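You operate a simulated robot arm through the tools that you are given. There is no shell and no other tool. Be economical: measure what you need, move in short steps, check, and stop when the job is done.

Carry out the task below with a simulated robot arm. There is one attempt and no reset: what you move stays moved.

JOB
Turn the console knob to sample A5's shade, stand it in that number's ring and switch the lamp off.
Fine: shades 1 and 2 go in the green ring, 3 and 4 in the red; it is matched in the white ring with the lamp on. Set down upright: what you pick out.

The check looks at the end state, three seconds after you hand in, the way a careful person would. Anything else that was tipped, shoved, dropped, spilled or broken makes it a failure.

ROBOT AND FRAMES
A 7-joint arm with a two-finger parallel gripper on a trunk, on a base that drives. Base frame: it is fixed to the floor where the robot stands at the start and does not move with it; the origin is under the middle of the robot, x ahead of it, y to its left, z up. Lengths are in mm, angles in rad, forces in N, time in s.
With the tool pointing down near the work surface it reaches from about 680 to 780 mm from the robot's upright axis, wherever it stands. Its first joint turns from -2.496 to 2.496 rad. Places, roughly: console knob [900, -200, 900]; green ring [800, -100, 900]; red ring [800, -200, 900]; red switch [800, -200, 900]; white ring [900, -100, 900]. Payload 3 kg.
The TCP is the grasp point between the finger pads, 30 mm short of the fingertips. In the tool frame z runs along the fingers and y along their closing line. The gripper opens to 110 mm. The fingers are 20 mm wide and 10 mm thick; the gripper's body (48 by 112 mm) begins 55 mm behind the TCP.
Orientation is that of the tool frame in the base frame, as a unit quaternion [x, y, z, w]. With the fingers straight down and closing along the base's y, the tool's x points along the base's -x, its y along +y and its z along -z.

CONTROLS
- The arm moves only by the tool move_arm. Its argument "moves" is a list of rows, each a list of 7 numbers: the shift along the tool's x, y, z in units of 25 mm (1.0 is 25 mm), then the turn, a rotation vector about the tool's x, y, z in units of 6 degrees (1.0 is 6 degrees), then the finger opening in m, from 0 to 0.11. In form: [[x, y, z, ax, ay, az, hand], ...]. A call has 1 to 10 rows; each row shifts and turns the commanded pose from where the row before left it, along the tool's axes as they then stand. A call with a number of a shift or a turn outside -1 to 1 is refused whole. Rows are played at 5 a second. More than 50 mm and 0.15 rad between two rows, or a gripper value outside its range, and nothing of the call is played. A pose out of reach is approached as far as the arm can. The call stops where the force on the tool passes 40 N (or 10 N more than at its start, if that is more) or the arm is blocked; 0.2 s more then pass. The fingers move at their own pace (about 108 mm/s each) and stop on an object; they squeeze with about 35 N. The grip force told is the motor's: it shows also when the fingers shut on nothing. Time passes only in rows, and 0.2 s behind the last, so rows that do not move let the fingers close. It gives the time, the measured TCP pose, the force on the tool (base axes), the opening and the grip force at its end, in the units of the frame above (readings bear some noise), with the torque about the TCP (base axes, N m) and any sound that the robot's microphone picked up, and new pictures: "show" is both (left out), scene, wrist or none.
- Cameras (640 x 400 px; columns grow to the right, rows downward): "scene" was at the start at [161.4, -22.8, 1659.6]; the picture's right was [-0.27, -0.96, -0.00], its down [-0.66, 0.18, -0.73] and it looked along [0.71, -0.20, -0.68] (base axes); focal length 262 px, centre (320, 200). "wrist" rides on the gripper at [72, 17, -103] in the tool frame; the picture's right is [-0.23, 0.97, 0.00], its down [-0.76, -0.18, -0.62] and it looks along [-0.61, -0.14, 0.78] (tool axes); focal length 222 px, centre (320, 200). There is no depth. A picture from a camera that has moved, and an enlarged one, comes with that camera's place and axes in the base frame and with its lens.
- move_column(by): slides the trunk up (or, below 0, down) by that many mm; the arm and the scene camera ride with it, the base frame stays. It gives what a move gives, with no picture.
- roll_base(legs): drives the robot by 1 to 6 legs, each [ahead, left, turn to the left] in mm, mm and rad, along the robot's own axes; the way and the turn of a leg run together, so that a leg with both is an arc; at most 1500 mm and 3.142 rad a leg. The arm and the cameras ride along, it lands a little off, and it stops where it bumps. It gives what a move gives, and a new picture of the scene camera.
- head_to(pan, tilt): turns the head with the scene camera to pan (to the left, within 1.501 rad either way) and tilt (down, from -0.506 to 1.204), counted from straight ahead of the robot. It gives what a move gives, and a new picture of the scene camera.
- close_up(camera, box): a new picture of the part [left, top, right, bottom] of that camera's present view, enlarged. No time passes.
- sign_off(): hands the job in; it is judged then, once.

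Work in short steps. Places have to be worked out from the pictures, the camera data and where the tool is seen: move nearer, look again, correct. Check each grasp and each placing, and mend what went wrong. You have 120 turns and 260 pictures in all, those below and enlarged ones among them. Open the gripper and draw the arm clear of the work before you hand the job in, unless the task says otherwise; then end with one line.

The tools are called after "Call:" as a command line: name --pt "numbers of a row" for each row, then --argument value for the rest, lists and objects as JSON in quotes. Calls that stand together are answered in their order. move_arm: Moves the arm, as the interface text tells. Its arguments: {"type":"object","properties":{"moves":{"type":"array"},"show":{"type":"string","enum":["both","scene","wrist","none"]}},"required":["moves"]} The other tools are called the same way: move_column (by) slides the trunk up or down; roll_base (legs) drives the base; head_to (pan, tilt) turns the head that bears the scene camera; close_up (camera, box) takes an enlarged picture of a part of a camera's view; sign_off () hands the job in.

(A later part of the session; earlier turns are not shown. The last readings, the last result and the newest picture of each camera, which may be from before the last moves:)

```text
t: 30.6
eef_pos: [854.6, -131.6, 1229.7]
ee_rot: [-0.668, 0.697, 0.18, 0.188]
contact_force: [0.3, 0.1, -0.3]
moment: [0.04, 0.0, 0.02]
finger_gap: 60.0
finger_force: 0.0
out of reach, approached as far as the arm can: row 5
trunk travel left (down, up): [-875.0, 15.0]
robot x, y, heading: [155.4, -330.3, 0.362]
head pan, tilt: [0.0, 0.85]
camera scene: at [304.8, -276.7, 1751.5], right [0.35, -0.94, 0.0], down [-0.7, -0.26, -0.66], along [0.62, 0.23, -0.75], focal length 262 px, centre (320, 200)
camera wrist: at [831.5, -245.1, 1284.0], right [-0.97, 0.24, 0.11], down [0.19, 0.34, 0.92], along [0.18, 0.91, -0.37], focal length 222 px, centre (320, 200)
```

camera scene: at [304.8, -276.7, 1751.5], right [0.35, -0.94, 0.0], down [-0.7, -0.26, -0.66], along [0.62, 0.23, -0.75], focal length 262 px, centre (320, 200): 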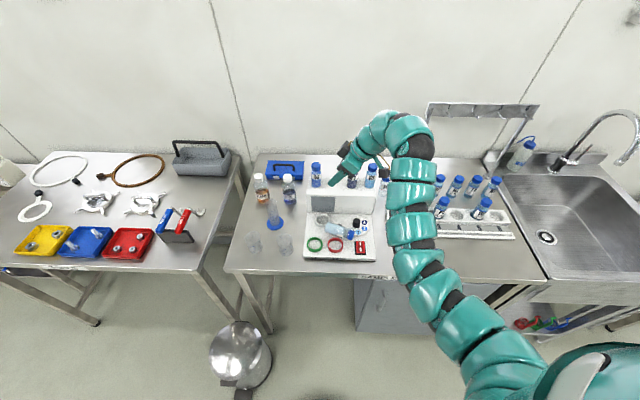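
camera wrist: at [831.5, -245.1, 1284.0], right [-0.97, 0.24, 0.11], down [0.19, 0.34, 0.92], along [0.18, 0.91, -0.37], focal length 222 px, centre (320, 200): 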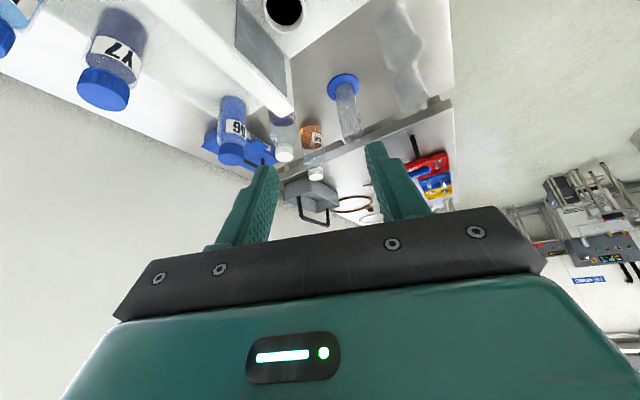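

The 30° tilt is reached. I lower in that attitude to z≈1030 above the bottle and look.

Call:
move_arm --pt "0.54 0.03 0.84 0 0 0 0.06" --pt "0.54 0.03 0.84 0 0 0 0.06" --pt "0.54 0.03 0.84 0 0 0 0.06" --pt "0.54 0.03 0.84 0 0 0 0.06" --pt "0.54 0.03 0.84 0 0 0 0.06" --pt "0.54 0.03 0.84 0 0 0 0.06" --pt "0.54 0.03 0.84 0 0 0 0.06"

Call:
close_up --camera "scene" --box '[280, 130, 480, 290]'

```text
t: 32.2
eef_pos: [848.8, -139.9, 1055.8]
ee_rot: [-0.67, 0.696, 0.18, 0.187]
contact_force: [-0.4, 0.1, -0.2]
moment: [-0.01, 0.03, 0.0]
finger_gap: 59.9
finger_force: 0.1
trunk travel left (down, up): [-875.0, 15.0]
robot x, y, heading: [154.9, -332.8, 0.358]
head pan, tilt: [0.0, 0.85]
camera scene: at [304.9, -276.0, 1751.4], right [0.35, -0.94, 0.0], down [-0.7, -0.26, -0.66], along [0.62, 0.23, -0.75], focal length 262 px, centre (320, 200)
camera wrist: at [824.7, -253.1, 1109.5], right [-0.97, 0.24, 0.11], down [0.19, 0.34, 0.92], along [0.18, 0.91, -0.37], focal length 222 px, centre (320, 200)
```

scene: 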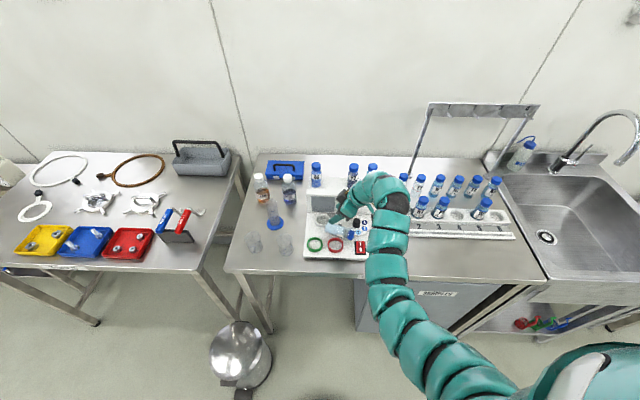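
wrist: 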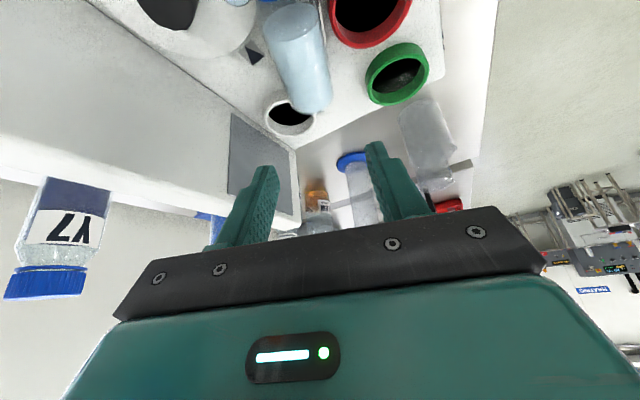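

```text
2.50 times, centred on (380, 210) of scene
camera zoom: at [304.9, -276.0, 1751.4], right [0.35, -0.94, 0.0], down [-0.7, -0.26, -0.66], along [0.62, 0.23, -0.75], focal length 654 px, centre (170, 175)
```

zoom: 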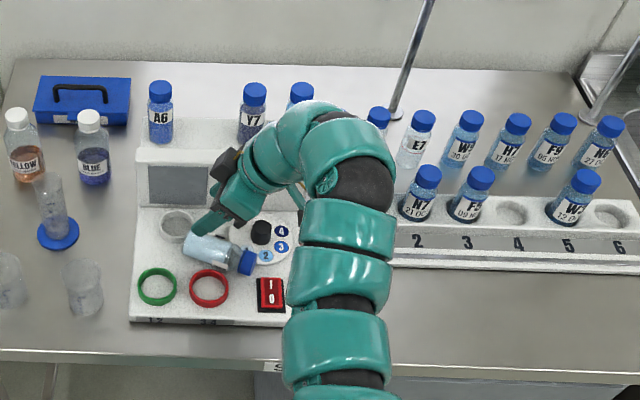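

The bottle lies in the hand's mid-plane. I lower 70 mm further and check the straddle.

Call:
move_arm --pt "0.47 0 0.81 0 0 0 0.06" --pt "0.47 0 0.81 0 0 0 0.06" --pt "0.47 0 0.81 0 0 0 0.06" --show "wrist"

Call:
close_up --camera "scene" --box '[290, 170, 400, 270]'

```text
t: 33.0
eef_pos: [847.4, -141.0, 986.3]
ee_rot: [-0.669, 0.697, 0.179, 0.187]
contact_force: [0.0, 0.3, -0.5]
moment: [0.0, 0.02, -0.01]
finger_gap: 59.9
finger_force: 0.1
trunk travel left (down, up): [-875.0, 15.0]
robot x, y, heading: [156.7, -334.0, 0.356]
head pan, tilt: [0.0, 0.85]
camera wrist: at [824.5, -254.1, 1039.8], right [-0.96, 0.24, 0.11], down [0.19, 0.34, 0.92], along [0.18, 0.91, -0.37], focal length 222 px, centre (320, 200)
```

wrist: 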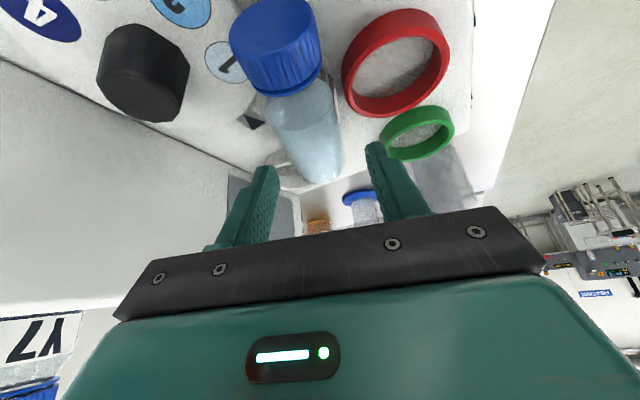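

```text
4.00 times, centred on (345, 220) of scene
camera zoom: at [305.1, -276.1, 1751.4], right [0.35, -0.94, 0.0], down [-0.7, -0.26, -0.66], along [0.62, 0.23, -0.75], focal length 1047 px, centre (220, 120)
```

zoom: 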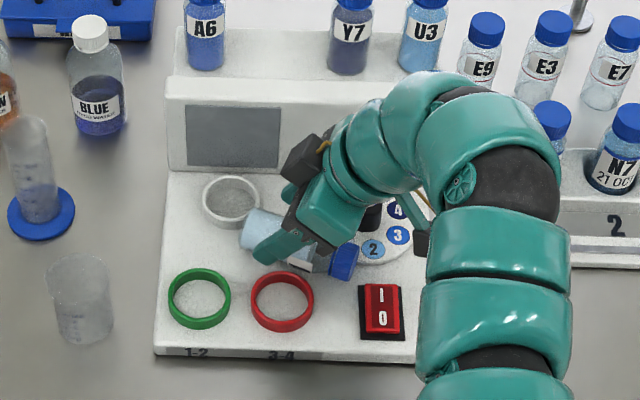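

The fingers straddle the bottle. One last 24 mm down, then close.

Call:
move_arm --pt "0.24 0 0.41 0 0 0 0.06" --pt "0.24 0 0.41 0 0 0 0.06" --pt "0 0 0 0 0 0 0.0" --pt "0 0 0 0 0 0 0.0" --pt "0 0 0 0 0 0 0.0" --pt "0 0 0 0 0 0 0.0" --show "wrist"

Call:
close_up --camera "scene" --box '[290, 170, 400, 270]'

```text
t: 33.9
eef_pos: [843.4, -139.8, 966.2]
ee_rot: [-0.67, 0.695, 0.181, 0.188]
contact_force: [-16.3, -8.1, 22.2]
moment: [-0.3, 1.04, 0.34]
finger_gap: 40.2
finger_force: 34.9
trunk travel left (down, up): [-875.0, 15.0]
robot x, y, heading: [154.8, -331.7, 0.356]
head pan, tilt: [0.0, 0.85]
stopped in row 4: the force on the tool passed its limit at 41 N (the readings are from after the stop); the commanded pose is now the measured one
camera wrist: at [820.5, -254.1, 1019.1], right [-0.97, 0.23, 0.11], down [0.19, 0.34, 0.92], along [0.18, 0.91, -0.37], focal length 222 px, centre (320, 200)
```

wrist: 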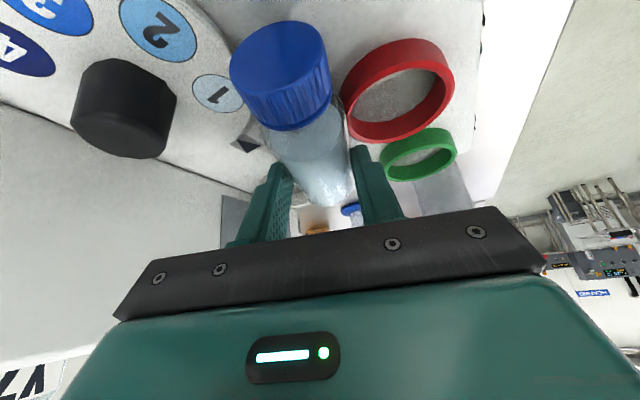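

```text
4.00 times, centred on (345, 220) of scene
camera zoom: at [298.9, -279.1, 1752.2], right [0.35, -0.94, 0.0], down [-0.7, -0.26, -0.66], along [0.62, 0.23, -0.75], focal length 1047 px, centre (220, 120)
```

zoom: 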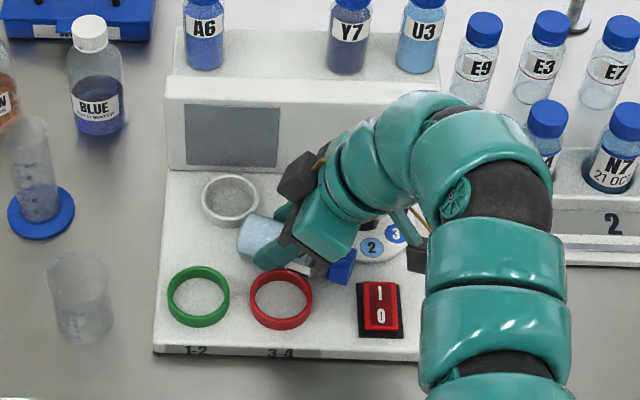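

The bottle is gripped (40 mm, 35 N). Fingers touch the console, so I lift straight away.

Call:
move_arm --pt "-0.24 0 -0.41 0 0 0 0.0" --pt "-0.48 0 -0.82 0 0 0 0.0" --pt "-0.48 0 -0.82 0 0 0 0.0" --pt "-0.48 0 -0.82 0 0 0 0.0" --pt "-0.48 0 -0.82 0 0 0 0.0" --show "wrist"

Call:
close_up --camera "scene" --box '[290, 150, 400, 270]'

```text
t: 35.0
eef_pos: [846.8, -139.3, 1068.2]
ee_rot: [-0.669, 0.696, 0.181, 0.185]
contact_force: [-0.3, 0.4, -1.3]
moment: [0.03, -0.03, -0.03]
finger_gap: 40.2
finger_force: 34.8
trunk travel left (down, up): [-875.0, 15.0]
robot x, y, heading: [156.5, -329.0, 0.358]
head pan, tilt: [0.0, 0.85]
camera wrist: at [823.2, -253.0, 1122.0], right [-0.97, 0.23, 0.12], down [0.19, 0.34, 0.92], along [0.18, 0.91, -0.37], focal length 222 px, centre (320, 200)
```

wrist: 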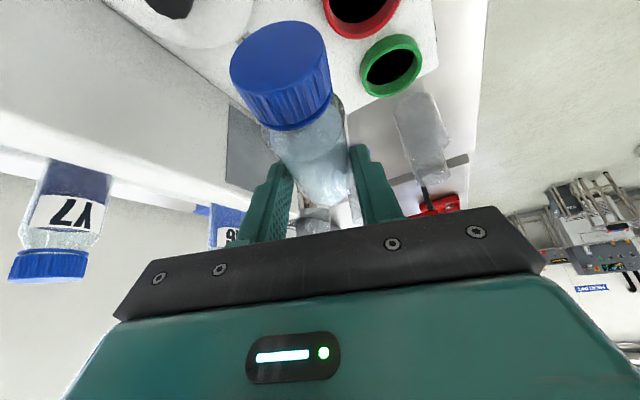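

```text
3.33 times, centred on (345, 210) of scene
camera zoom: at [304.7, -276.0, 1751.4], right [0.35, -0.94, 0.0], down [-0.7, -0.26, -0.66], along [0.62, 0.23, -0.75], focal length 873 px, centre (237, 167)
```

zoom: 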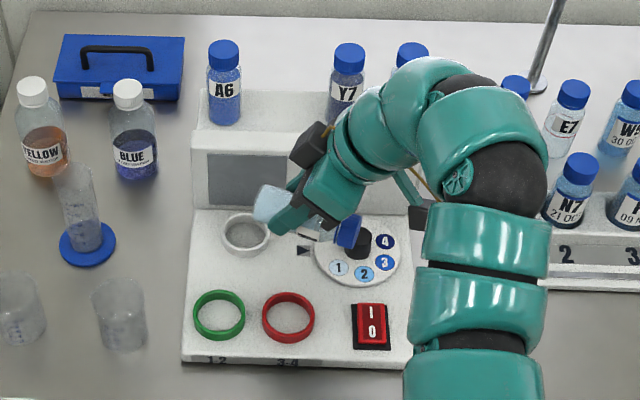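

The bottle is held and the dial is unchanged. Now I rotate it toward upright about the closing axis.

Call:
move_arm --pt "-0.48 0 -0.82 0 0 0 0" --pt "0 0 0 0 1 0 0" --pt "0 0 0 0 1 0 0" --pt "0 0 0 0 1 0 0" --pt "0 0 0 0 1 0 0" --pt "0 0 0 0 1 0 0" --pt "0 0 0 0 1 0 0" --pt "0 0 0 0 1 0 0" --pt "0 0 0 0 1 0 0" --pt "0 0 0 0 1 0 0"

```text
t: 37.2
eef_pos: [846.1, -138.5, 1092.7]
ee_rot: [-0.677, 0.706, -0.145, -0.15]
contact_force: [-1.0, -0.5, -1.1]
moment: [-0.02, -0.01, 0.01]
finger_gap: 40.4
finger_force: 34.6
trunk travel left (down, up): [-875.0, 15.0]
robot x, y, heading: [156.7, -331.1, 0.354]
head pan, tilt: [0.0, 0.85]
camera scene: at [304.1, -274.4, 1751.4], right [0.35, -0.94, 0.0], down [-0.7, -0.26, -0.66], along [0.62, 0.23, -0.75], focal length 262 px, centre (320, 200)
camera wrist: at [827.0, -161.7, 1217.5], right [-0.96, 0.25, -0.09], down [0.22, 0.94, 0.26], along [0.15, 0.23, -0.96], focal length 222 px, centre (320, 200)
```

scene: 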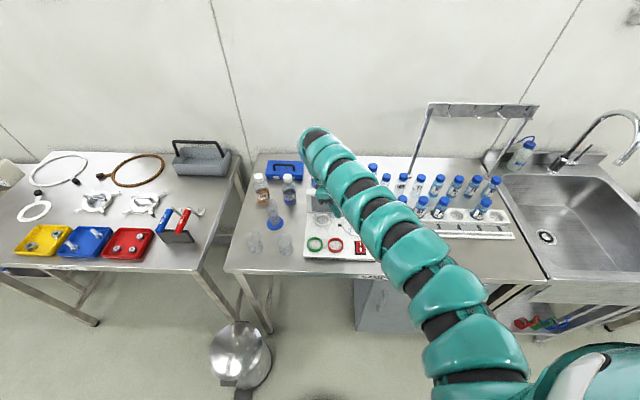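
wrist: 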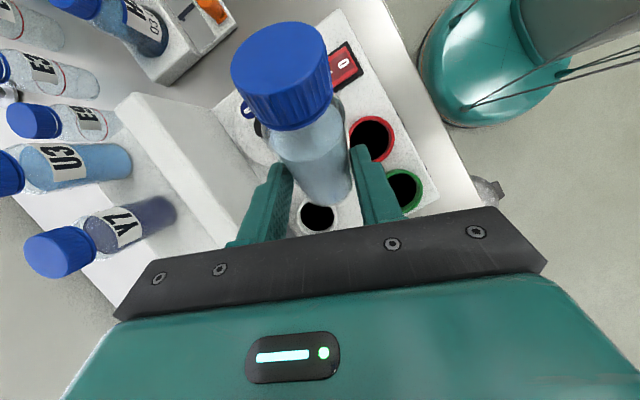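

It follows well (24° past vertical). I continue 4 more steps.

Call:
move_arm --pt "0 0 0 0 1 0 0" --pt "0 0 0 0 1 0 0" --pt "0 0 0 0 1 0 0" --pt "0 0 0 0 1 0 0"

Call:
close_up --camera "scene" --box '[230, 130, 390, 270]'

```text
t: 38.2
eef_pos: [809.8, -158.0, 1096.4]
ee_rot: [-0.648, 0.673, -0.247, -0.258]
contact_force: [0.3, -0.7, -1.5]
moment: [0.02, 0.01, 0.01]
finger_gap: 40.0
finger_force: 34.7
out of reach, approached as far as the arm can: row 1, 2, 3, 4
trunk travel left (down, up): [-875.0, 15.0]
robot x, y, heading: [152.3, -334.2, 0.356]
head pan, tilt: [0.0, 0.85]
camera scene: at [304.6, -277.3, 1751.5], right [0.35, -0.94, 0.0], down [-0.7, -0.26, -0.66], along [0.62, 0.23, -0.75], focal length 262 px, centre (320, 200)
camera wrist: at [791.0, -142.5, 1222.9], right [-0.97, 0.21, -0.15], down [0.22, 0.98, -0.05], along [0.14, -0.08, -0.99], focal length 222 px, centre (320, 200)
```

scene: 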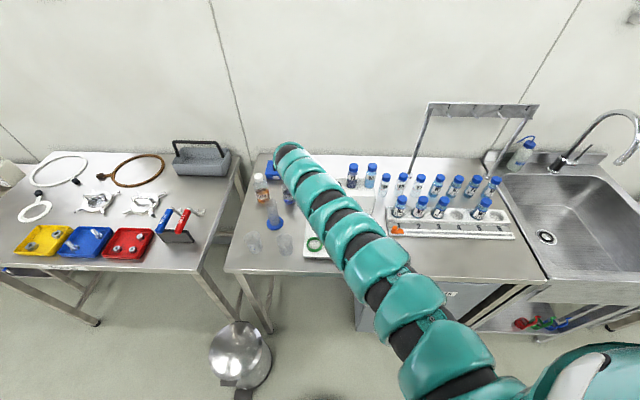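
wrist: 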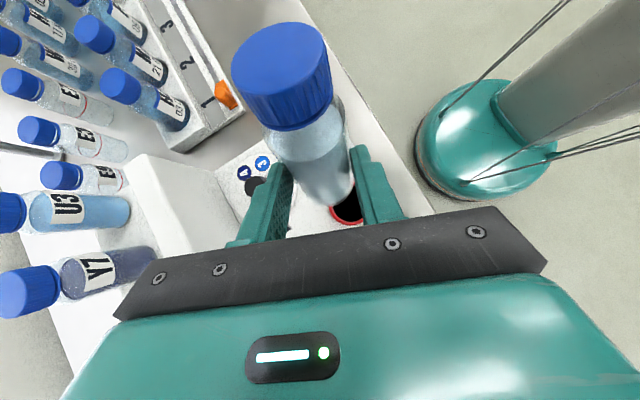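

```text
2.86 times, centred on (310, 200) of scene
camera zoom: at [304.6, -277.3, 1751.5], right [0.35, -0.94, 0.0], down [-0.7, -0.26, -0.66], along [0.62, 0.23, -0.75], focal length 748 px, centre (349, 200)
```

zoom: 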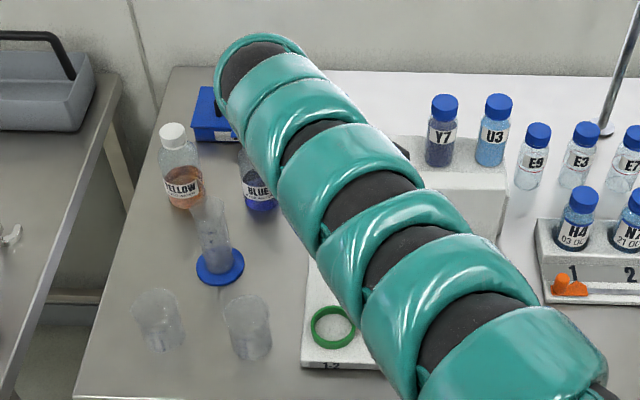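

The arm is at full stretch. I drive 80 mm left and 40 mm ahead (still well clear of the bin) to gain reach, keeping the hand high.

Call:
roll_base --legs '[[40, 80, 0]]'

Call:
move_arm --pt "1 0 0 0 0 0 0" --pt "1 0 0 0 0 0 0" --pt "0.5 0 0 0 1 0 0" --pt "0 0 0 0 1 0 0"

```text
t: 39.4
eef_pos: [816.7, -66.1, 1097.0]
ee_rot: [-0.647, 0.673, -0.248, -0.259]
contact_force: [0.9, -0.5, -1.0]
moment: [0.02, -0.01, -0.02]
finger_gap: 40.2
finger_force: 35.5
trunk travel left (down, up): [-875.0, 15.0]
robot x, y, heading: [163.9, -241.0, 0.363]
head pan, tilt: [0.0, 0.85]
camera scene: at [313.4, -184.5, 1751.4], right [0.35, -0.94, 0.0], down [-0.7, -0.26, -0.66], along [0.62, 0.23, -0.75], focal length 262 px, centre (320, 200)
```

scene: 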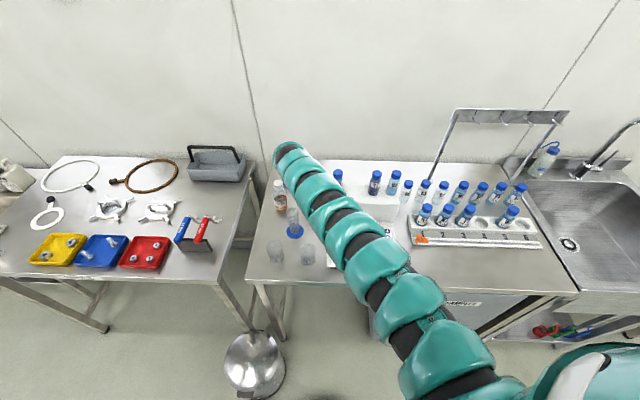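

```text
t: 40.4
eef_pos: [814.0, -112.8, 1140.2]
ee_rot: [-0.617, 0.643, -0.315, -0.328]
contact_force: [0.0, 0.7, 0.2]
moment: [-0.02, -0.02, 0.02]
finger_gap: 40.2
finger_force: 35.2
trunk travel left (down, up): [-875.0, 15.0]
robot x, y, heading: [160.4, -242.5, 0.356]
head pan, tilt: [0.0, 0.85]
camera scene: at [312.1, -183.0, 1751.4], right [0.35, -0.94, 0.0], down [-0.7, -0.26, -0.66], along [0.62, 0.23, -0.75], focal length 262 px, centre (320, 200)
camera wrist: at [797.7, -70.8, 1260.0], right [-0.97, 0.17, -0.18], down [0.22, 0.94, -0.25], along [0.13, -0.28, -0.95], focal length 222 px, centre (320, 200)
```

scene: 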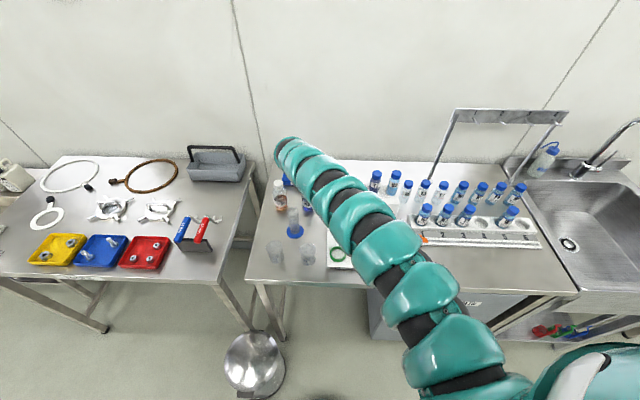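
wrist: 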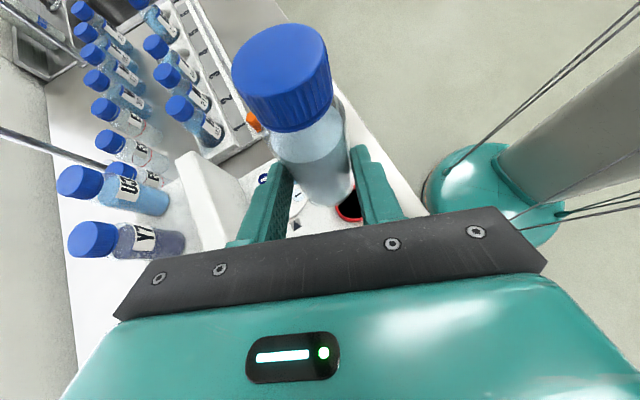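

Hand tilt is 54°, so the bottle is 6° short of upright. I add the last step, shift to above (845, -118), and inspect the bottle's attitude.

Call:
move_arm --pt "0.12 -0.62 0.16 0 0 0 0" --pt "0 -0.62 0 0 1 0 0" --show "wrist"

Call:
close_up --camera "scene" --box '[260, 130, 400, 270]'

```text
t: 41.0
eef_pos: [830.9, -122.3, 1140.4]
ee_rot: [-0.618, 0.643, -0.314, -0.327]
contact_force: [0.9, -1.1, -1.1]
moment: [0.04, -0.03, 0.01]
finger_gap: 40.4
finger_force: 34.6
out of reach, approached as far as the arm can: row 2
trunk travel left (down, up): [-875.0, 15.0]
robot x, y, heading: [163.9, -241.7, 0.354]
head pan, tilt: [0.0, 0.85]
camera wrist: at [814.2, -79.6, 1259.6], right [-0.97, 0.17, -0.18], down [0.21, 0.94, -0.25], along [0.13, -0.28, -0.95], focal length 222 px, centre (320, 200)
```

wrist: 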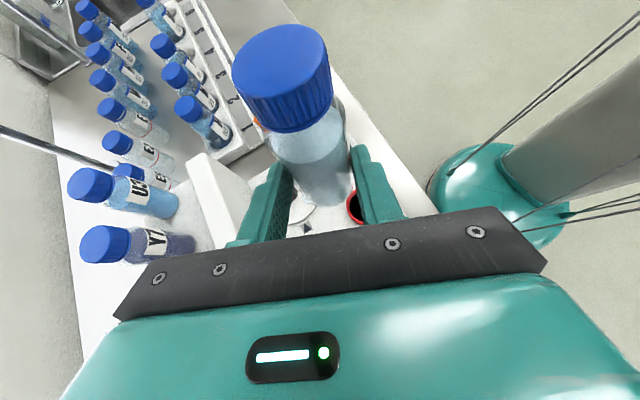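

```text
2.86 times, centred on (330, 200) of scene
camera zoom: at [313.7, -188.0, 1751.5], right [0.35, -0.94, 0.0], down [-0.7, -0.26, -0.66], along [0.62, 0.23, -0.75], focal length 748 px, centre (291, 200)
```

zoom: 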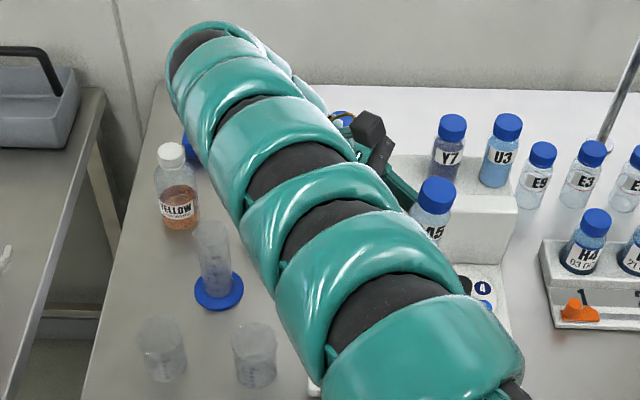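

The bottle looks upright, but lowering with the hand on the left would bring the wrist near the BLUE bottle and cylinder. I'll instead yaw the hand in the air so it comes from the robot's side, backing up for room.

Call:
roll_base --legs '[[-60, -40, 0]]'

Call:
move_arm --pt "0 0 0 0.81 0 -0.588 0" --pt "0 0 0 0.81 0 -0.588 0" --pt "0 0 0 0.81 0 -0.588 0" --pt "0 0 0 0.81 0 -0.588 0" --pt "0 0 0 0.81 0 -0.588 0" --pt "0 0 0 0.81 0 -0.588 0"

```text
t: 42.0
eef_pos: [786.6, -179.4, 1140.0]
ee_rot: [-0.619, 0.643, -0.313, -0.326]
contact_force: [-0.8, 0.6, -0.1]
moment: [0.08, 0.0, 0.05]
finger_gap: 40.4
finger_force: 35.3
trunk travel left (down, up): [-875.0, 15.0]
robot x, y, heading: [122.2, -301.2, 0.358]
head pan, tilt: [0.0, 0.85]
camera scene: at [269.2, -246.5, 1751.6], right [0.35, -0.94, 0.0], down [-0.7, -0.26, -0.66], along [0.62, 0.23, -0.75], focal length 262 px, centre (320, 200)
```

scene: 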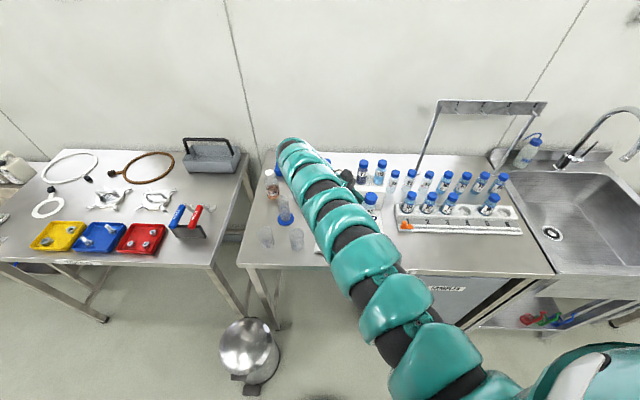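

```text
t: 43.4
eef_pos: [799.0, -166.4, 1124.0]
ee_rot: [0.786, -0.419, 0.401, 0.214]
contact_force: [0.2, -0.7, -1.5]
moment: [0.04, -0.01, -0.01]
finger_gap: 40.3
finger_force: 35.3
out of reach, approached as far as the arm can: row 5, 6
trunk travel left (down, up): [-875.0, 15.0]
robot x, y, heading: [121.2, -302.1, 0.356]
head pan, tilt: [0.0, 0.85]
camera scene: at [270.2, -244.9, 1751.5], right [0.35, -0.94, 0.0], down [-0.7, -0.26, -0.66], along [0.62, 0.23, -0.75], focal length 262 px, centre (320, 200)
camera wrist: at [760.3, -141.6, 1243.1], right [-0.88, -0.43, -0.18], down [-0.38, 0.89, -0.25], along [0.27, -0.15, -0.95], focal length 222 px, centre (320, 200)
```

scene: 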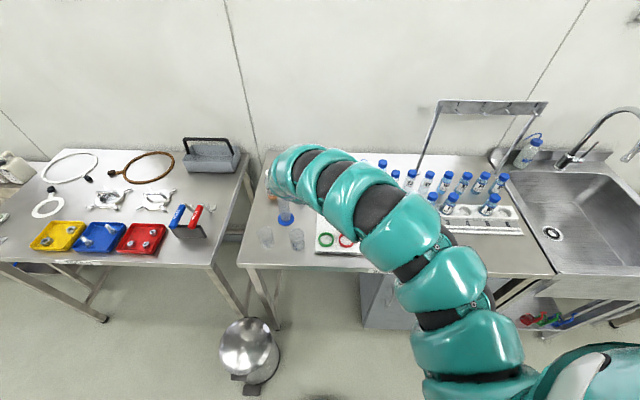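
wrist: 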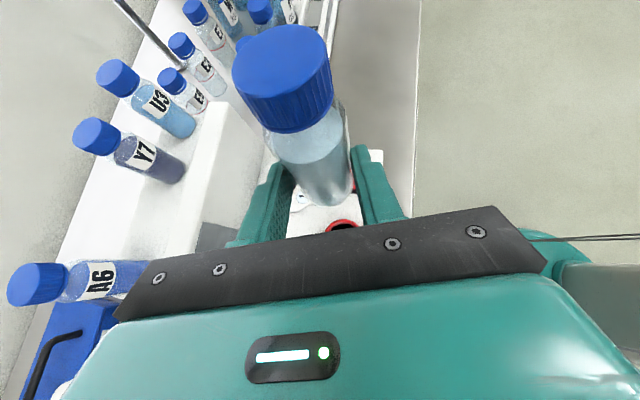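

The yaw works; the arm now needs more radius. I back up, push the hand forward along base x, and keep yawing.

Call:
roll_base --legs '[[-90, 0, 0]]'

Call:
move_arm --pt "0 -1 0 0 0 0 0" --pt "0 -1 0 0 0 0 0" --pt "0 -1 0 0 0 0 0" --pt "0 0 0 0.81 0 -0.588 0" --pt "0 0 0 0.81 0 -0.588 0" --pt "0 0 0 0.81 0 -0.588 0" --pt "0 0 0 0.81 0 -0.588 0"

```text
t: 44.5
eef_pos: [714.8, -198.0, 1123.8]
ee_rot: [0.786, -0.42, 0.4, 0.214]
contact_force: [-0.4, 0.2, -0.3]
moment: [0.04, 0.01, 0.01]
finger_gap: 40.4
finger_force: 35.4
trunk travel left (down, up): [-875.0, 15.0]
robot x, y, heading: [40.6, -329.4, 0.357]
head pan, tilt: [0.0, 0.85]
camera scene: at [186.3, -276.1, 1751.6], right [0.35, -0.94, 0.0], down [-0.7, -0.26, -0.66], along [0.62, 0.23, -0.75], focal length 262 px, centre (320, 200)
```

scene: 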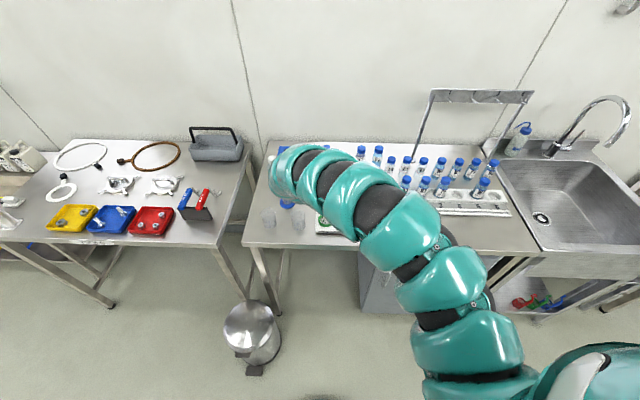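

```text
t: 46.1
eef_pos: [779.9, -154.8, 1120.6]
ee_rot: [0.856, -0.246, 0.437, 0.126]
contact_force: [-0.2, 0.6, 0.1]
moment: [0.01, 0.02, -0.01]
finger_gap: 40.3
finger_force: 34.5
out of reach, approached as far as the arm can: row 7
trunk travel left (down, up): [-875.0, 15.0]
robot x, y, heading: [34.8, -331.4, 0.351]
head pan, tilt: [0.0, 0.85]
camera scene: at [187.8, -276.0, 1751.4], right [0.35, -0.94, 0.0], down [-0.7, -0.26, -0.66], along [0.62, 0.23, -0.75], focal length 262 px, centre (320, 200)
camera wrist: at [735.2, -146.4, 1240.4], right [-0.63, -0.75, -0.18], down [-0.71, 0.66, -0.25], along [0.31, -0.03, -0.95], focal length 222 px, centre (320, 200)
```

scene: 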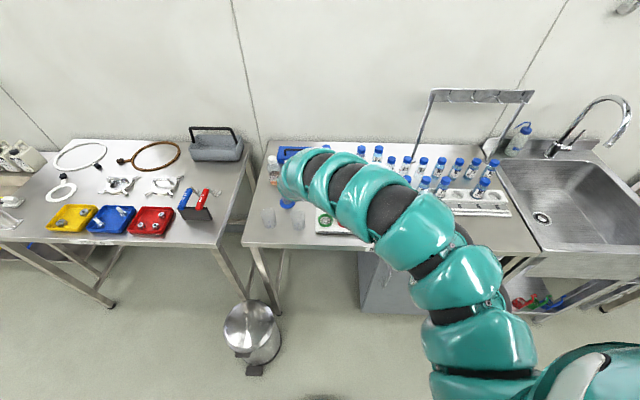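
wrist: 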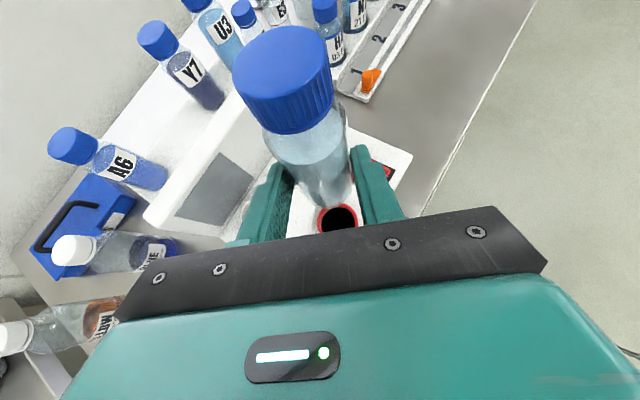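

The hand now comes from the robot's side, bottle nearly upright. I drive so the bottle ends up above the free console spot (848, -128) between the rings and the dial.

Call:
roll_base --legs '[[62, 16, 0]]'

Call:
move_arm --pt "0 0 0 0 0.9 0 0" --show "wrist"

Call:
close_up --camera "scene" --box '[240, 130, 420, 270]'

```text
t: 47.1
eef_pos: [833.0, -115.1, 1119.9]
ee_rot: [0.856, -0.247, 0.436, 0.128]
contact_force: [-0.1, 0.6, -0.4]
moment: [0.02, 0.02, 0.03]
finger_gap: 40.5
finger_force: 34.8
trunk travel left (down, up): [-875.0, 15.0]
robot x, y, heading: [85.0, -294.4, 0.357]
head pan, tilt: [0.0, 0.85]
camera scene: at [242.1, -237.5, 1751.1], right [0.35, -0.94, 0.0], down [-0.7, -0.26, -0.66], along [0.62, 0.23, -0.75], focal length 262 px, centre (320, 200)
```

scene: 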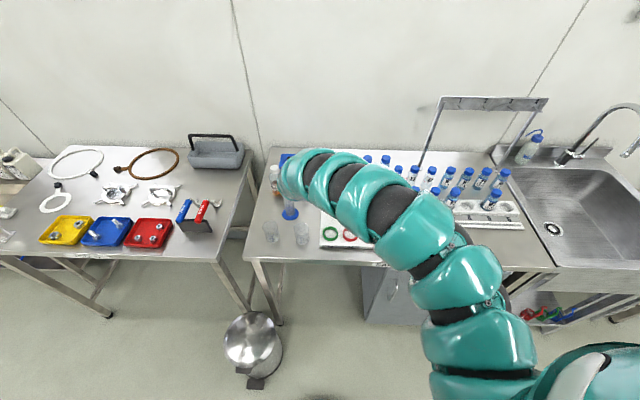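

```text
t: 47.5
eef_pos: [831.4, -117.6, 1121.8]
ee_rot: [0.834, -0.241, 0.477, 0.139]
contact_force: [0.0, 0.4, -1.7]
moment: [0.01, 0.0, -0.01]
finger_gap: 40.3
finger_force: 35.0
trunk travel left (down, up): [-875.0, 15.0]
robot x, y, heading: [89.2, -295.4, 0.357]
head pan, tilt: [0.0, 0.85]
camera wrist: at [777.4, -103.5, 1236.0], right [-0.62, -0.76, -0.2], down [-0.69, 0.64, -0.34], along [0.38, -0.08, -0.92], focal length 222 px, centre (320, 200)
```

wrist: 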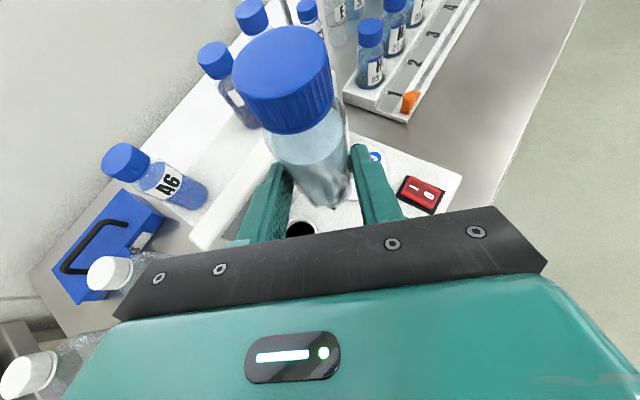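

```text
2.86 times, centred on (330, 200) of scene
camera zoom: at [239.8, -239.1, 1751.4], right [0.35, -0.94, 0.0], down [-0.7, -0.26, -0.66], along [0.62, 0.23, -0.75], focal length 748 px, centre (291, 200)
```

zoom: 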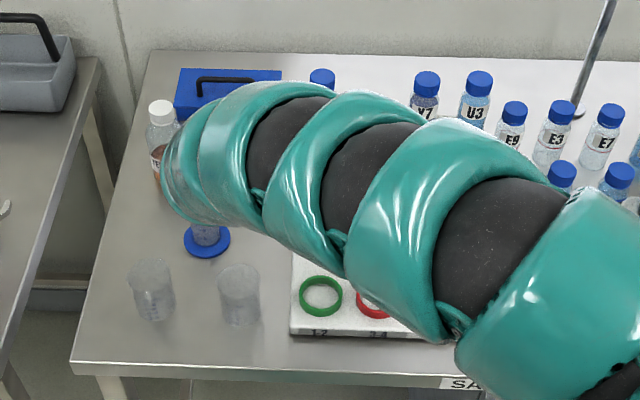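

Before lowering, I want the wrist further from the beakers, so I try yawing the hand more toward the robot's own heading.

Call:
move_arm --pt "0 0 0 0.86 0 -0.507 0" --pt "0 0 0 0.86 0 -0.507 0" --pt "0 0 0 0.86 0 -0.507 0" --pt "0 0 0 0.86 0 -0.507 0" --pt "0 0 0 0.86 0 -0.507 0"

```text
t: 48.7
eef_pos: [867.2, -85.4, 1099.6]
ee_rot: [0.869, -0.018, 0.494, 0.011]
contact_force: [-0.2, 0.4, -0.7]
moment: [0.03, 0.03, 0.04]
finger_gap: 40.5
finger_force: 34.9
out of reach, approached as far as the arm can: row 2, 3, 4, 5
trunk travel left (down, up): [-875.0, 15.0]
robot x, y, heading: [86.6, -295.0, 0.357]
head pan, tilt: [0.0, 0.85]
camera scene: at [239.9, -239.9, 1751.4], right [0.35, -0.94, 0.0], down [-0.7, -0.26, -0.66], along [0.62, 0.23, -0.75], focal length 262 px, centre (320, 200)
camera wrist: at [813.0, -100.0, 1214.1], right [-0.16, -0.97, -0.19], down [-0.92, 0.22, -0.34], along [0.37, 0.12, -0.92], focal length 222 px, centre (320, 200)
```

scene: 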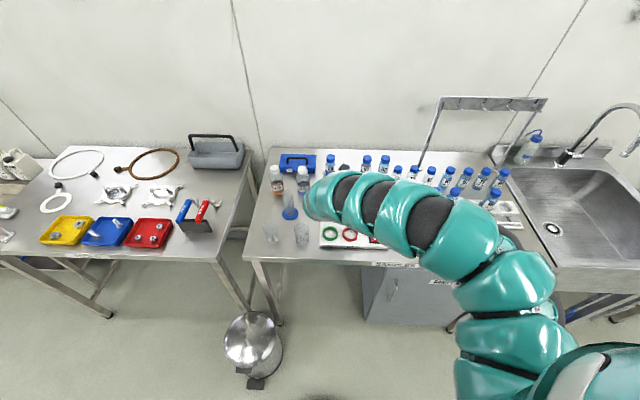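
wrist: 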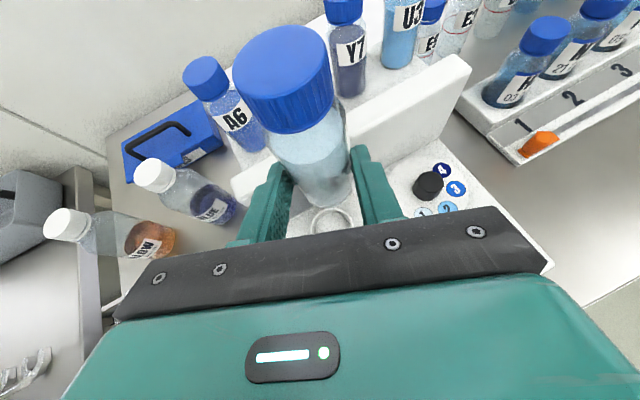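

The hand now points along +x and the wrist will be clear of the beakers. I drive back 49 and right 26 to bring the bottle over (848, -128), then lower the trunk part way.

Call:
roll_base --legs '[[-49, -26, 0]]'

Call:
close_up --camera "wrist" --box '[0, 0, 640, 400]'

```text
t: 49.6
eef_pos: [828.9, -128.5, 1100.4]
ee_rot: [0.869, -0.019, 0.495, 0.011]
contact_force: [-0.3, 0.6, -0.6]
moment: [0.02, 0.02, 0.02]
finger_gap: 40.4
finger_force: 35.0
trunk travel left (down, up): [-875.0, 15.0]
robot x, y, heading: [54.4, -335.9, 0.359]
head pan, tilt: [0.0, 0.85]
camera scene: at [201.6, -283.3, 1751.7], right [0.35, -0.94, 0.0], down [-0.7, -0.26, -0.66], along [0.62, 0.23, -0.75], focal length 262 px, centre (320, 200)
```

scene: 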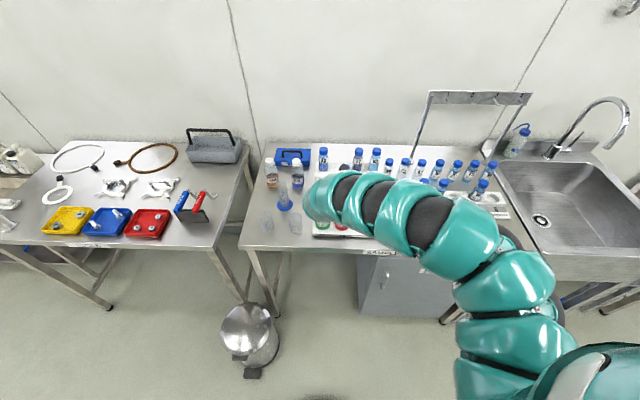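

```text
1.00 times, centred on (320, 200) of wrist (not enlarged: the box is as wide or as high as the picture)
camera zoom: at [775.4, -143.3, 1215.3], right [-0.16, -0.97, -0.19], down [-0.92, 0.22, -0.34], along [0.37, 0.13, -0.92], focal length 222 px, centre (320, 200)
```

zoom: 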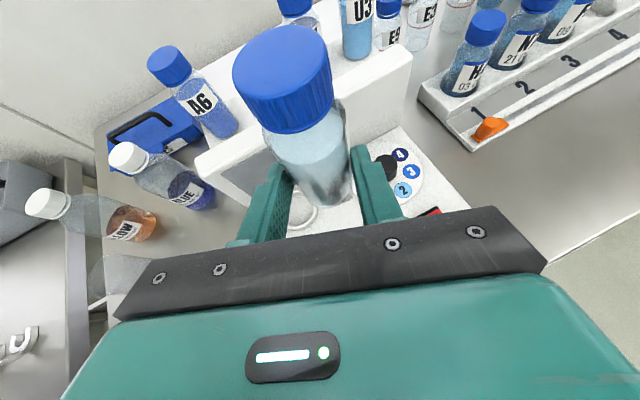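

The bottle axis follows the world-vertical vanishing point: it is upright, at about (850, -128). I lower the trunk 110 mm.

Call:
move_column --by -110

Call:
close_up --camera "wrist" --box '[0, 0, 640, 400]'

Call:
head_to --pan 0.1 --tilt 0.8

```text
t: 51.0
eef_pos: [830.5, -127.0, 990.7]
ee_rot: [0.869, -0.018, 0.495, 0.011]
contact_force: [0.0, -0.6, -1.5]
moment: [0.0, 0.02, 0.01]
finger_gap: 40.3
finger_force: 35.2
trunk travel left (down, up): [-765.0, 125.0]
robot x, y, heading: [55.2, -337.5, 0.355]
head pan, tilt: [0.0, 0.85]
```

```text
1.00 times, centred on (320, 200) of wrist (not enlarged: the box is as wide or as high as the picture)
camera zoom: at [776.6, -141.8, 1104.4], right [-0.16, -0.97, -0.19], down [-0.92, 0.22, -0.34], along [0.37, 0.12, -0.92], focal length 222 px, centre (320, 200)
```

zoom: 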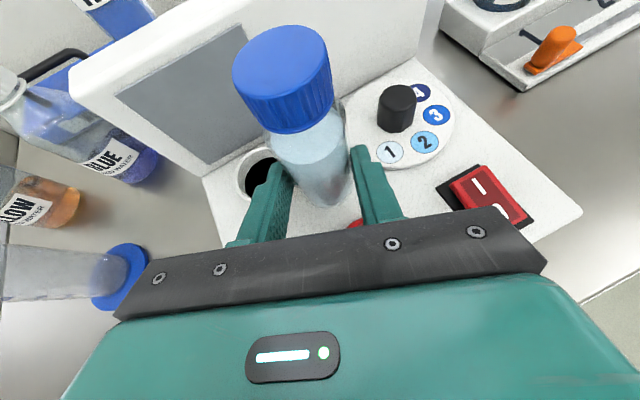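

```text
t: 51.7
eef_pos: [830.5, -126.1, 989.8]
ee_rot: [0.869, -0.019, 0.494, 0.011]
contact_force: [-1.7, 0.4, -0.9]
moment: [0.01, 0.04, 0.04]
finger_gap: 40.3
finger_force: 35.0
trunk travel left (down, up): [-765.0, 125.0]
robot x, y, heading: [51.4, -334.1, 0.353]
head pan, tilt: [0.099, 0.799]
camera scene: at [202.8, -272.8, 1645.4], right [0.44, -0.9, 0.0], down [-0.64, -0.32, -0.7], along [0.63, 0.31, -0.72], focal length 262 px, centre (320, 200)
```

scene: 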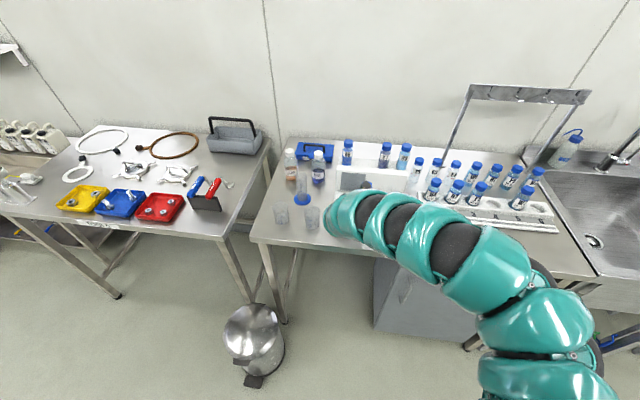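

Position is good, between the rings and the dial. I lower in small steps until contact.

Call:
move_column --by -14

Call:
move_column --by -5

Call:
move_column --by -4

```text
t: 52.3
eef_pos: [830.9, -127.3, 973.8]
ee_rot: [0.869, -0.018, 0.495, 0.011]
contact_force: [0.7, 0.5, -0.7]
moment: [-0.01, 0.05, -0.03]
finger_gap: 40.2
finger_force: 35.6
trunk travel left (down, up): [-751.0, 139.0]
robot x, y, heading: [58.9, -336.5, 0.358]
head pan, tilt: [0.099, 0.799]
```

```text
t: 52.9
eef_pos: [831.3, -127.7, 970.0]
ee_rot: [0.869, -0.018, 0.494, 0.011]
contact_force: [-0.6, 0.6, -1.2]
moment: [0.02, 0.0, 0.0]
finger_gap: 40.3
finger_force: 35.0
trunk travel left (down, up): [-746.0, 144.0]
robot x, y, heading: [56.3, -334.4, 0.358]
head pan, tilt: [0.099, 0.799]
```

```text
t: 53.4
eef_pos: [831.5, -127.9, 966.1]
ee_rot: [0.869, -0.019, 0.495, 0.012]
contact_force: [0.2, -1.0, 2.5]
moment: [0.0, -0.14, -0.01]
finger_gap: 40.3
finger_force: 34.1
trunk travel left (down, up): [-742.0, 148.0]
robot x, y, heading: [51.9, -337.8, 0.361]
head pan, tilt: [0.099, 0.799]
```

Contact begins (fz +2.5 N). I lower 2 mm more to seat it.

Call:
move_column --by -2

Call:
close_up --camera "wrist" --box '[0, 0, 640, 400]'

```text
t: 53.9
eef_pos: [829.2, -127.6, 966.3]
ee_rot: [0.868, -0.018, 0.496, 0.011]
contact_force: [2.4, 1.1, 13.8]
moment: [0.04, -0.69, 0.01]
finger_gap: 40.4
finger_force: 35.4
trunk travel left (down, up): [-740.0, 150.0]
robot x, y, heading: [54.0, -335.4, 0.356]
head pan, tilt: [0.099, 0.799]
```

```text
1.00 times, centred on (320, 200) of wrist (not enlarged: the box is as wide or as high as the picture)
camera zoom: at [776.1, -141.8, 1081.3], right [-0.16, -0.97, -0.19], down [-0.92, 0.22, -0.34], along [0.37, 0.12, -0.92], focal length 222 px, centre (320, 200)
```

zoom: 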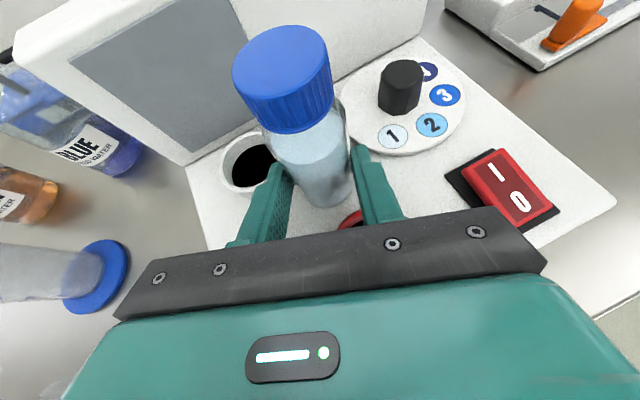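

Seated. I open slightly and check that the bottle stands.

Call:
move_arm --pt "0 0 0 0 0 0 0.05" --pt "0 0 0 0 0 0 0.058" --pt "0 0 0 0 0 0 0.058" --show "wrist"

```text
t: 54.7
eef_pos: [830.3, -127.8, 964.0]
ee_rot: [0.869, -0.018, 0.495, 0.011]
contact_force: [1.0, -0.1, 0.5]
moment: [-0.01, 0.02, -0.02]
finger_gap: 58.0
finger_force: 0.0
trunk travel left (down, up): [-740.0, 150.0]
robot x, y, heading: [53.0, -331.3, 0.356]
head pan, tilt: [0.099, 0.799]
camera wrist: at [776.5, -141.8, 1079.2], right [-0.16, -0.97, -0.19], down [-0.92, 0.22, -0.34], along [0.37, 0.12, -0.92], focal length 222 px, centre (320, 200)
```

wrist: 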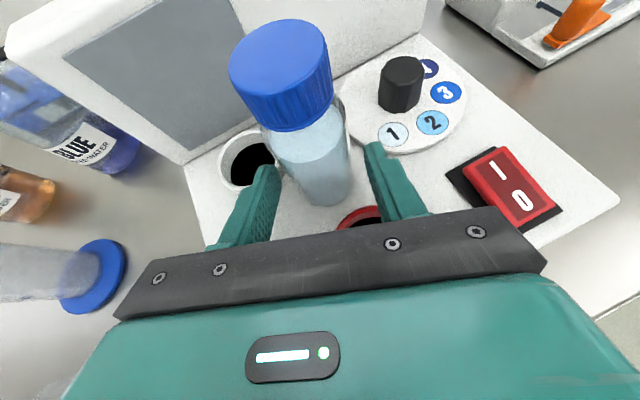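

A5 stands upright. I raise the trunk 25 mm for a higher grip, so the fingers will clear the white ring.

Call:
move_column --by 25

Call:
close_up --camera "wrist" --box '[160, 0, 480, 230]'

```text
t: 55.4
eef_pos: [830.5, -127.6, 987.9]
ee_rot: [0.869, -0.019, 0.494, 0.012]
contact_force: [-0.2, -0.1, -0.4]
moment: [0.0, 0.0, -0.02]
finger_gap: 58.1
finger_force: 0.0
trunk travel left (down, up): [-765.0, 125.0]
robot x, y, heading: [55.7, -339.0, 0.355]
head pan, tilt: [0.099, 0.799]
```

```text
1.74 times, centred on (320, 115) of wrist
camera zoom: at [776.9, -141.7, 1104.0], right [-0.16, -0.97, -0.19], down [-0.92, 0.22, -0.34], along [0.37, 0.12, -0.92], focal length 386 px, centre (320, 348)
```

zoom: 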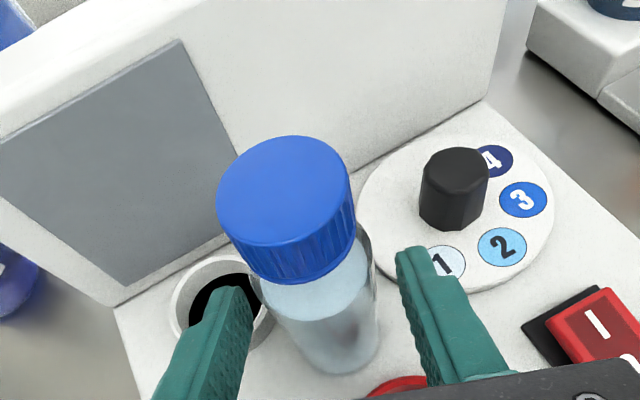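

Now I close on it, then lift 45 mm with the trunk.

Call:
move_arm --pt "0 0 0 0 0 0 0.0" --pt "0 0 0 0 0 0 0.0" --pt "0 0 0 0 0 0 0.0" --show "none"

Call:
move_column --by 45

Call:
roll_base --legs '[[48, 41, 0]]'

Call:
close_up --camera "wrist" --box '[160, 0, 480, 230]'

```text
t: 56.2
eef_pos: [830.9, -127.1, 988.9]
ee_rot: [0.869, -0.018, 0.494, 0.011]
contact_force: [-0.3, -0.6, -1.3]
moment: [-0.01, 0.06, -0.02]
finger_gap: 40.4
finger_force: 35.2
trunk travel left (down, up): [-765.0, 125.0]
robot x, y, heading: [52.1, -333.7, 0.356]
head pan, tilt: [0.099, 0.799]
```

```text
t: 57.1
eef_pos: [831.6, -128.8, 1034.3]
ee_rot: [0.87, -0.018, 0.493, 0.011]
contact_force: [0.3, 0.2, -1.1]
moment: [-0.01, -0.02, -0.03]
finger_gap: 40.4
finger_force: 34.9
trunk travel left (down, up): [-810.0, 80.0]
robot x, y, heading: [55.8, -336.2, 0.355]
head pan, tilt: [0.099, 0.799]
```

```text
t: 58.1
eef_pos: [862.4, -70.2, 1032.5]
ee_rot: [0.869, -0.018, 0.494, 0.012]
contact_force: [0.0, 1.2, -1.9]
moment: [0.01, 0.01, -0.03]
finger_gap: 40.5
finger_force: 35.7
trunk travel left (down, up): [-810.0, 80.0]
robot x, y, heading: [84.5, -280.3, 0.354]
head pan, tilt: [0.099, 0.799]
camera scene: at [234.6, -214.9, 1690.2], right [0.44, -0.9, 0.0], down [-0.64, -0.32, -0.7], along [0.63, 0.31, -0.72], focal length 262 px, centre (320, 200)
```

scene: 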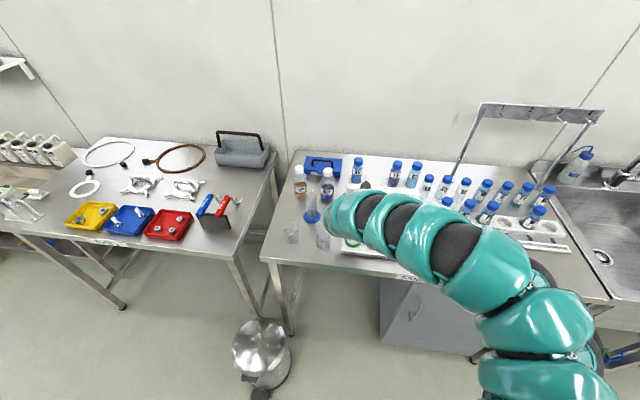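

```text
1.74 times, centred on (320, 115) of wrist
camera zoom: at [808.2, -84.5, 1148.2], right [-0.16, -0.97, -0.19], down [-0.92, 0.22, -0.34], along [0.37, 0.12, -0.92], focal length 386 px, centre (320, 348)
```

zoom: 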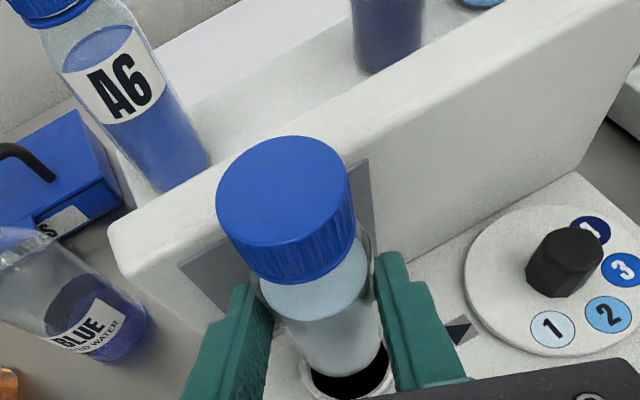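

The bottle is over the ring area. I zoom on the ring edge to fine-tune.

Call:
close_up --camera "wrist" --box '[260, 120, 420, 250]'

```text
3.08 times, centred on (340, 185) of wrist
camera zoom: at [808.2, -84.5, 1148.2], right [-0.16, -0.97, -0.19], down [-0.92, 0.22, -0.34], along [0.37, 0.12, -0.92], focal length 684 px, centre (258, 246)
```

zoom: 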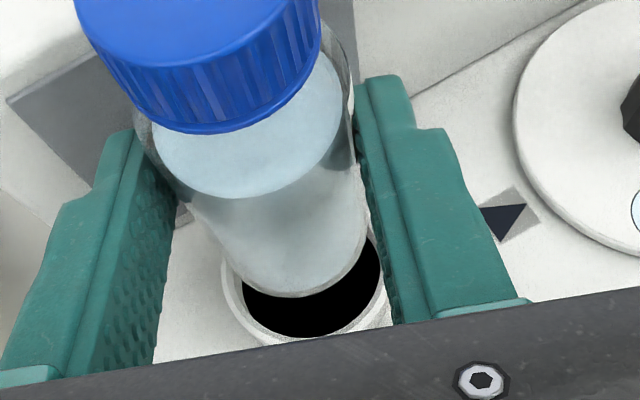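

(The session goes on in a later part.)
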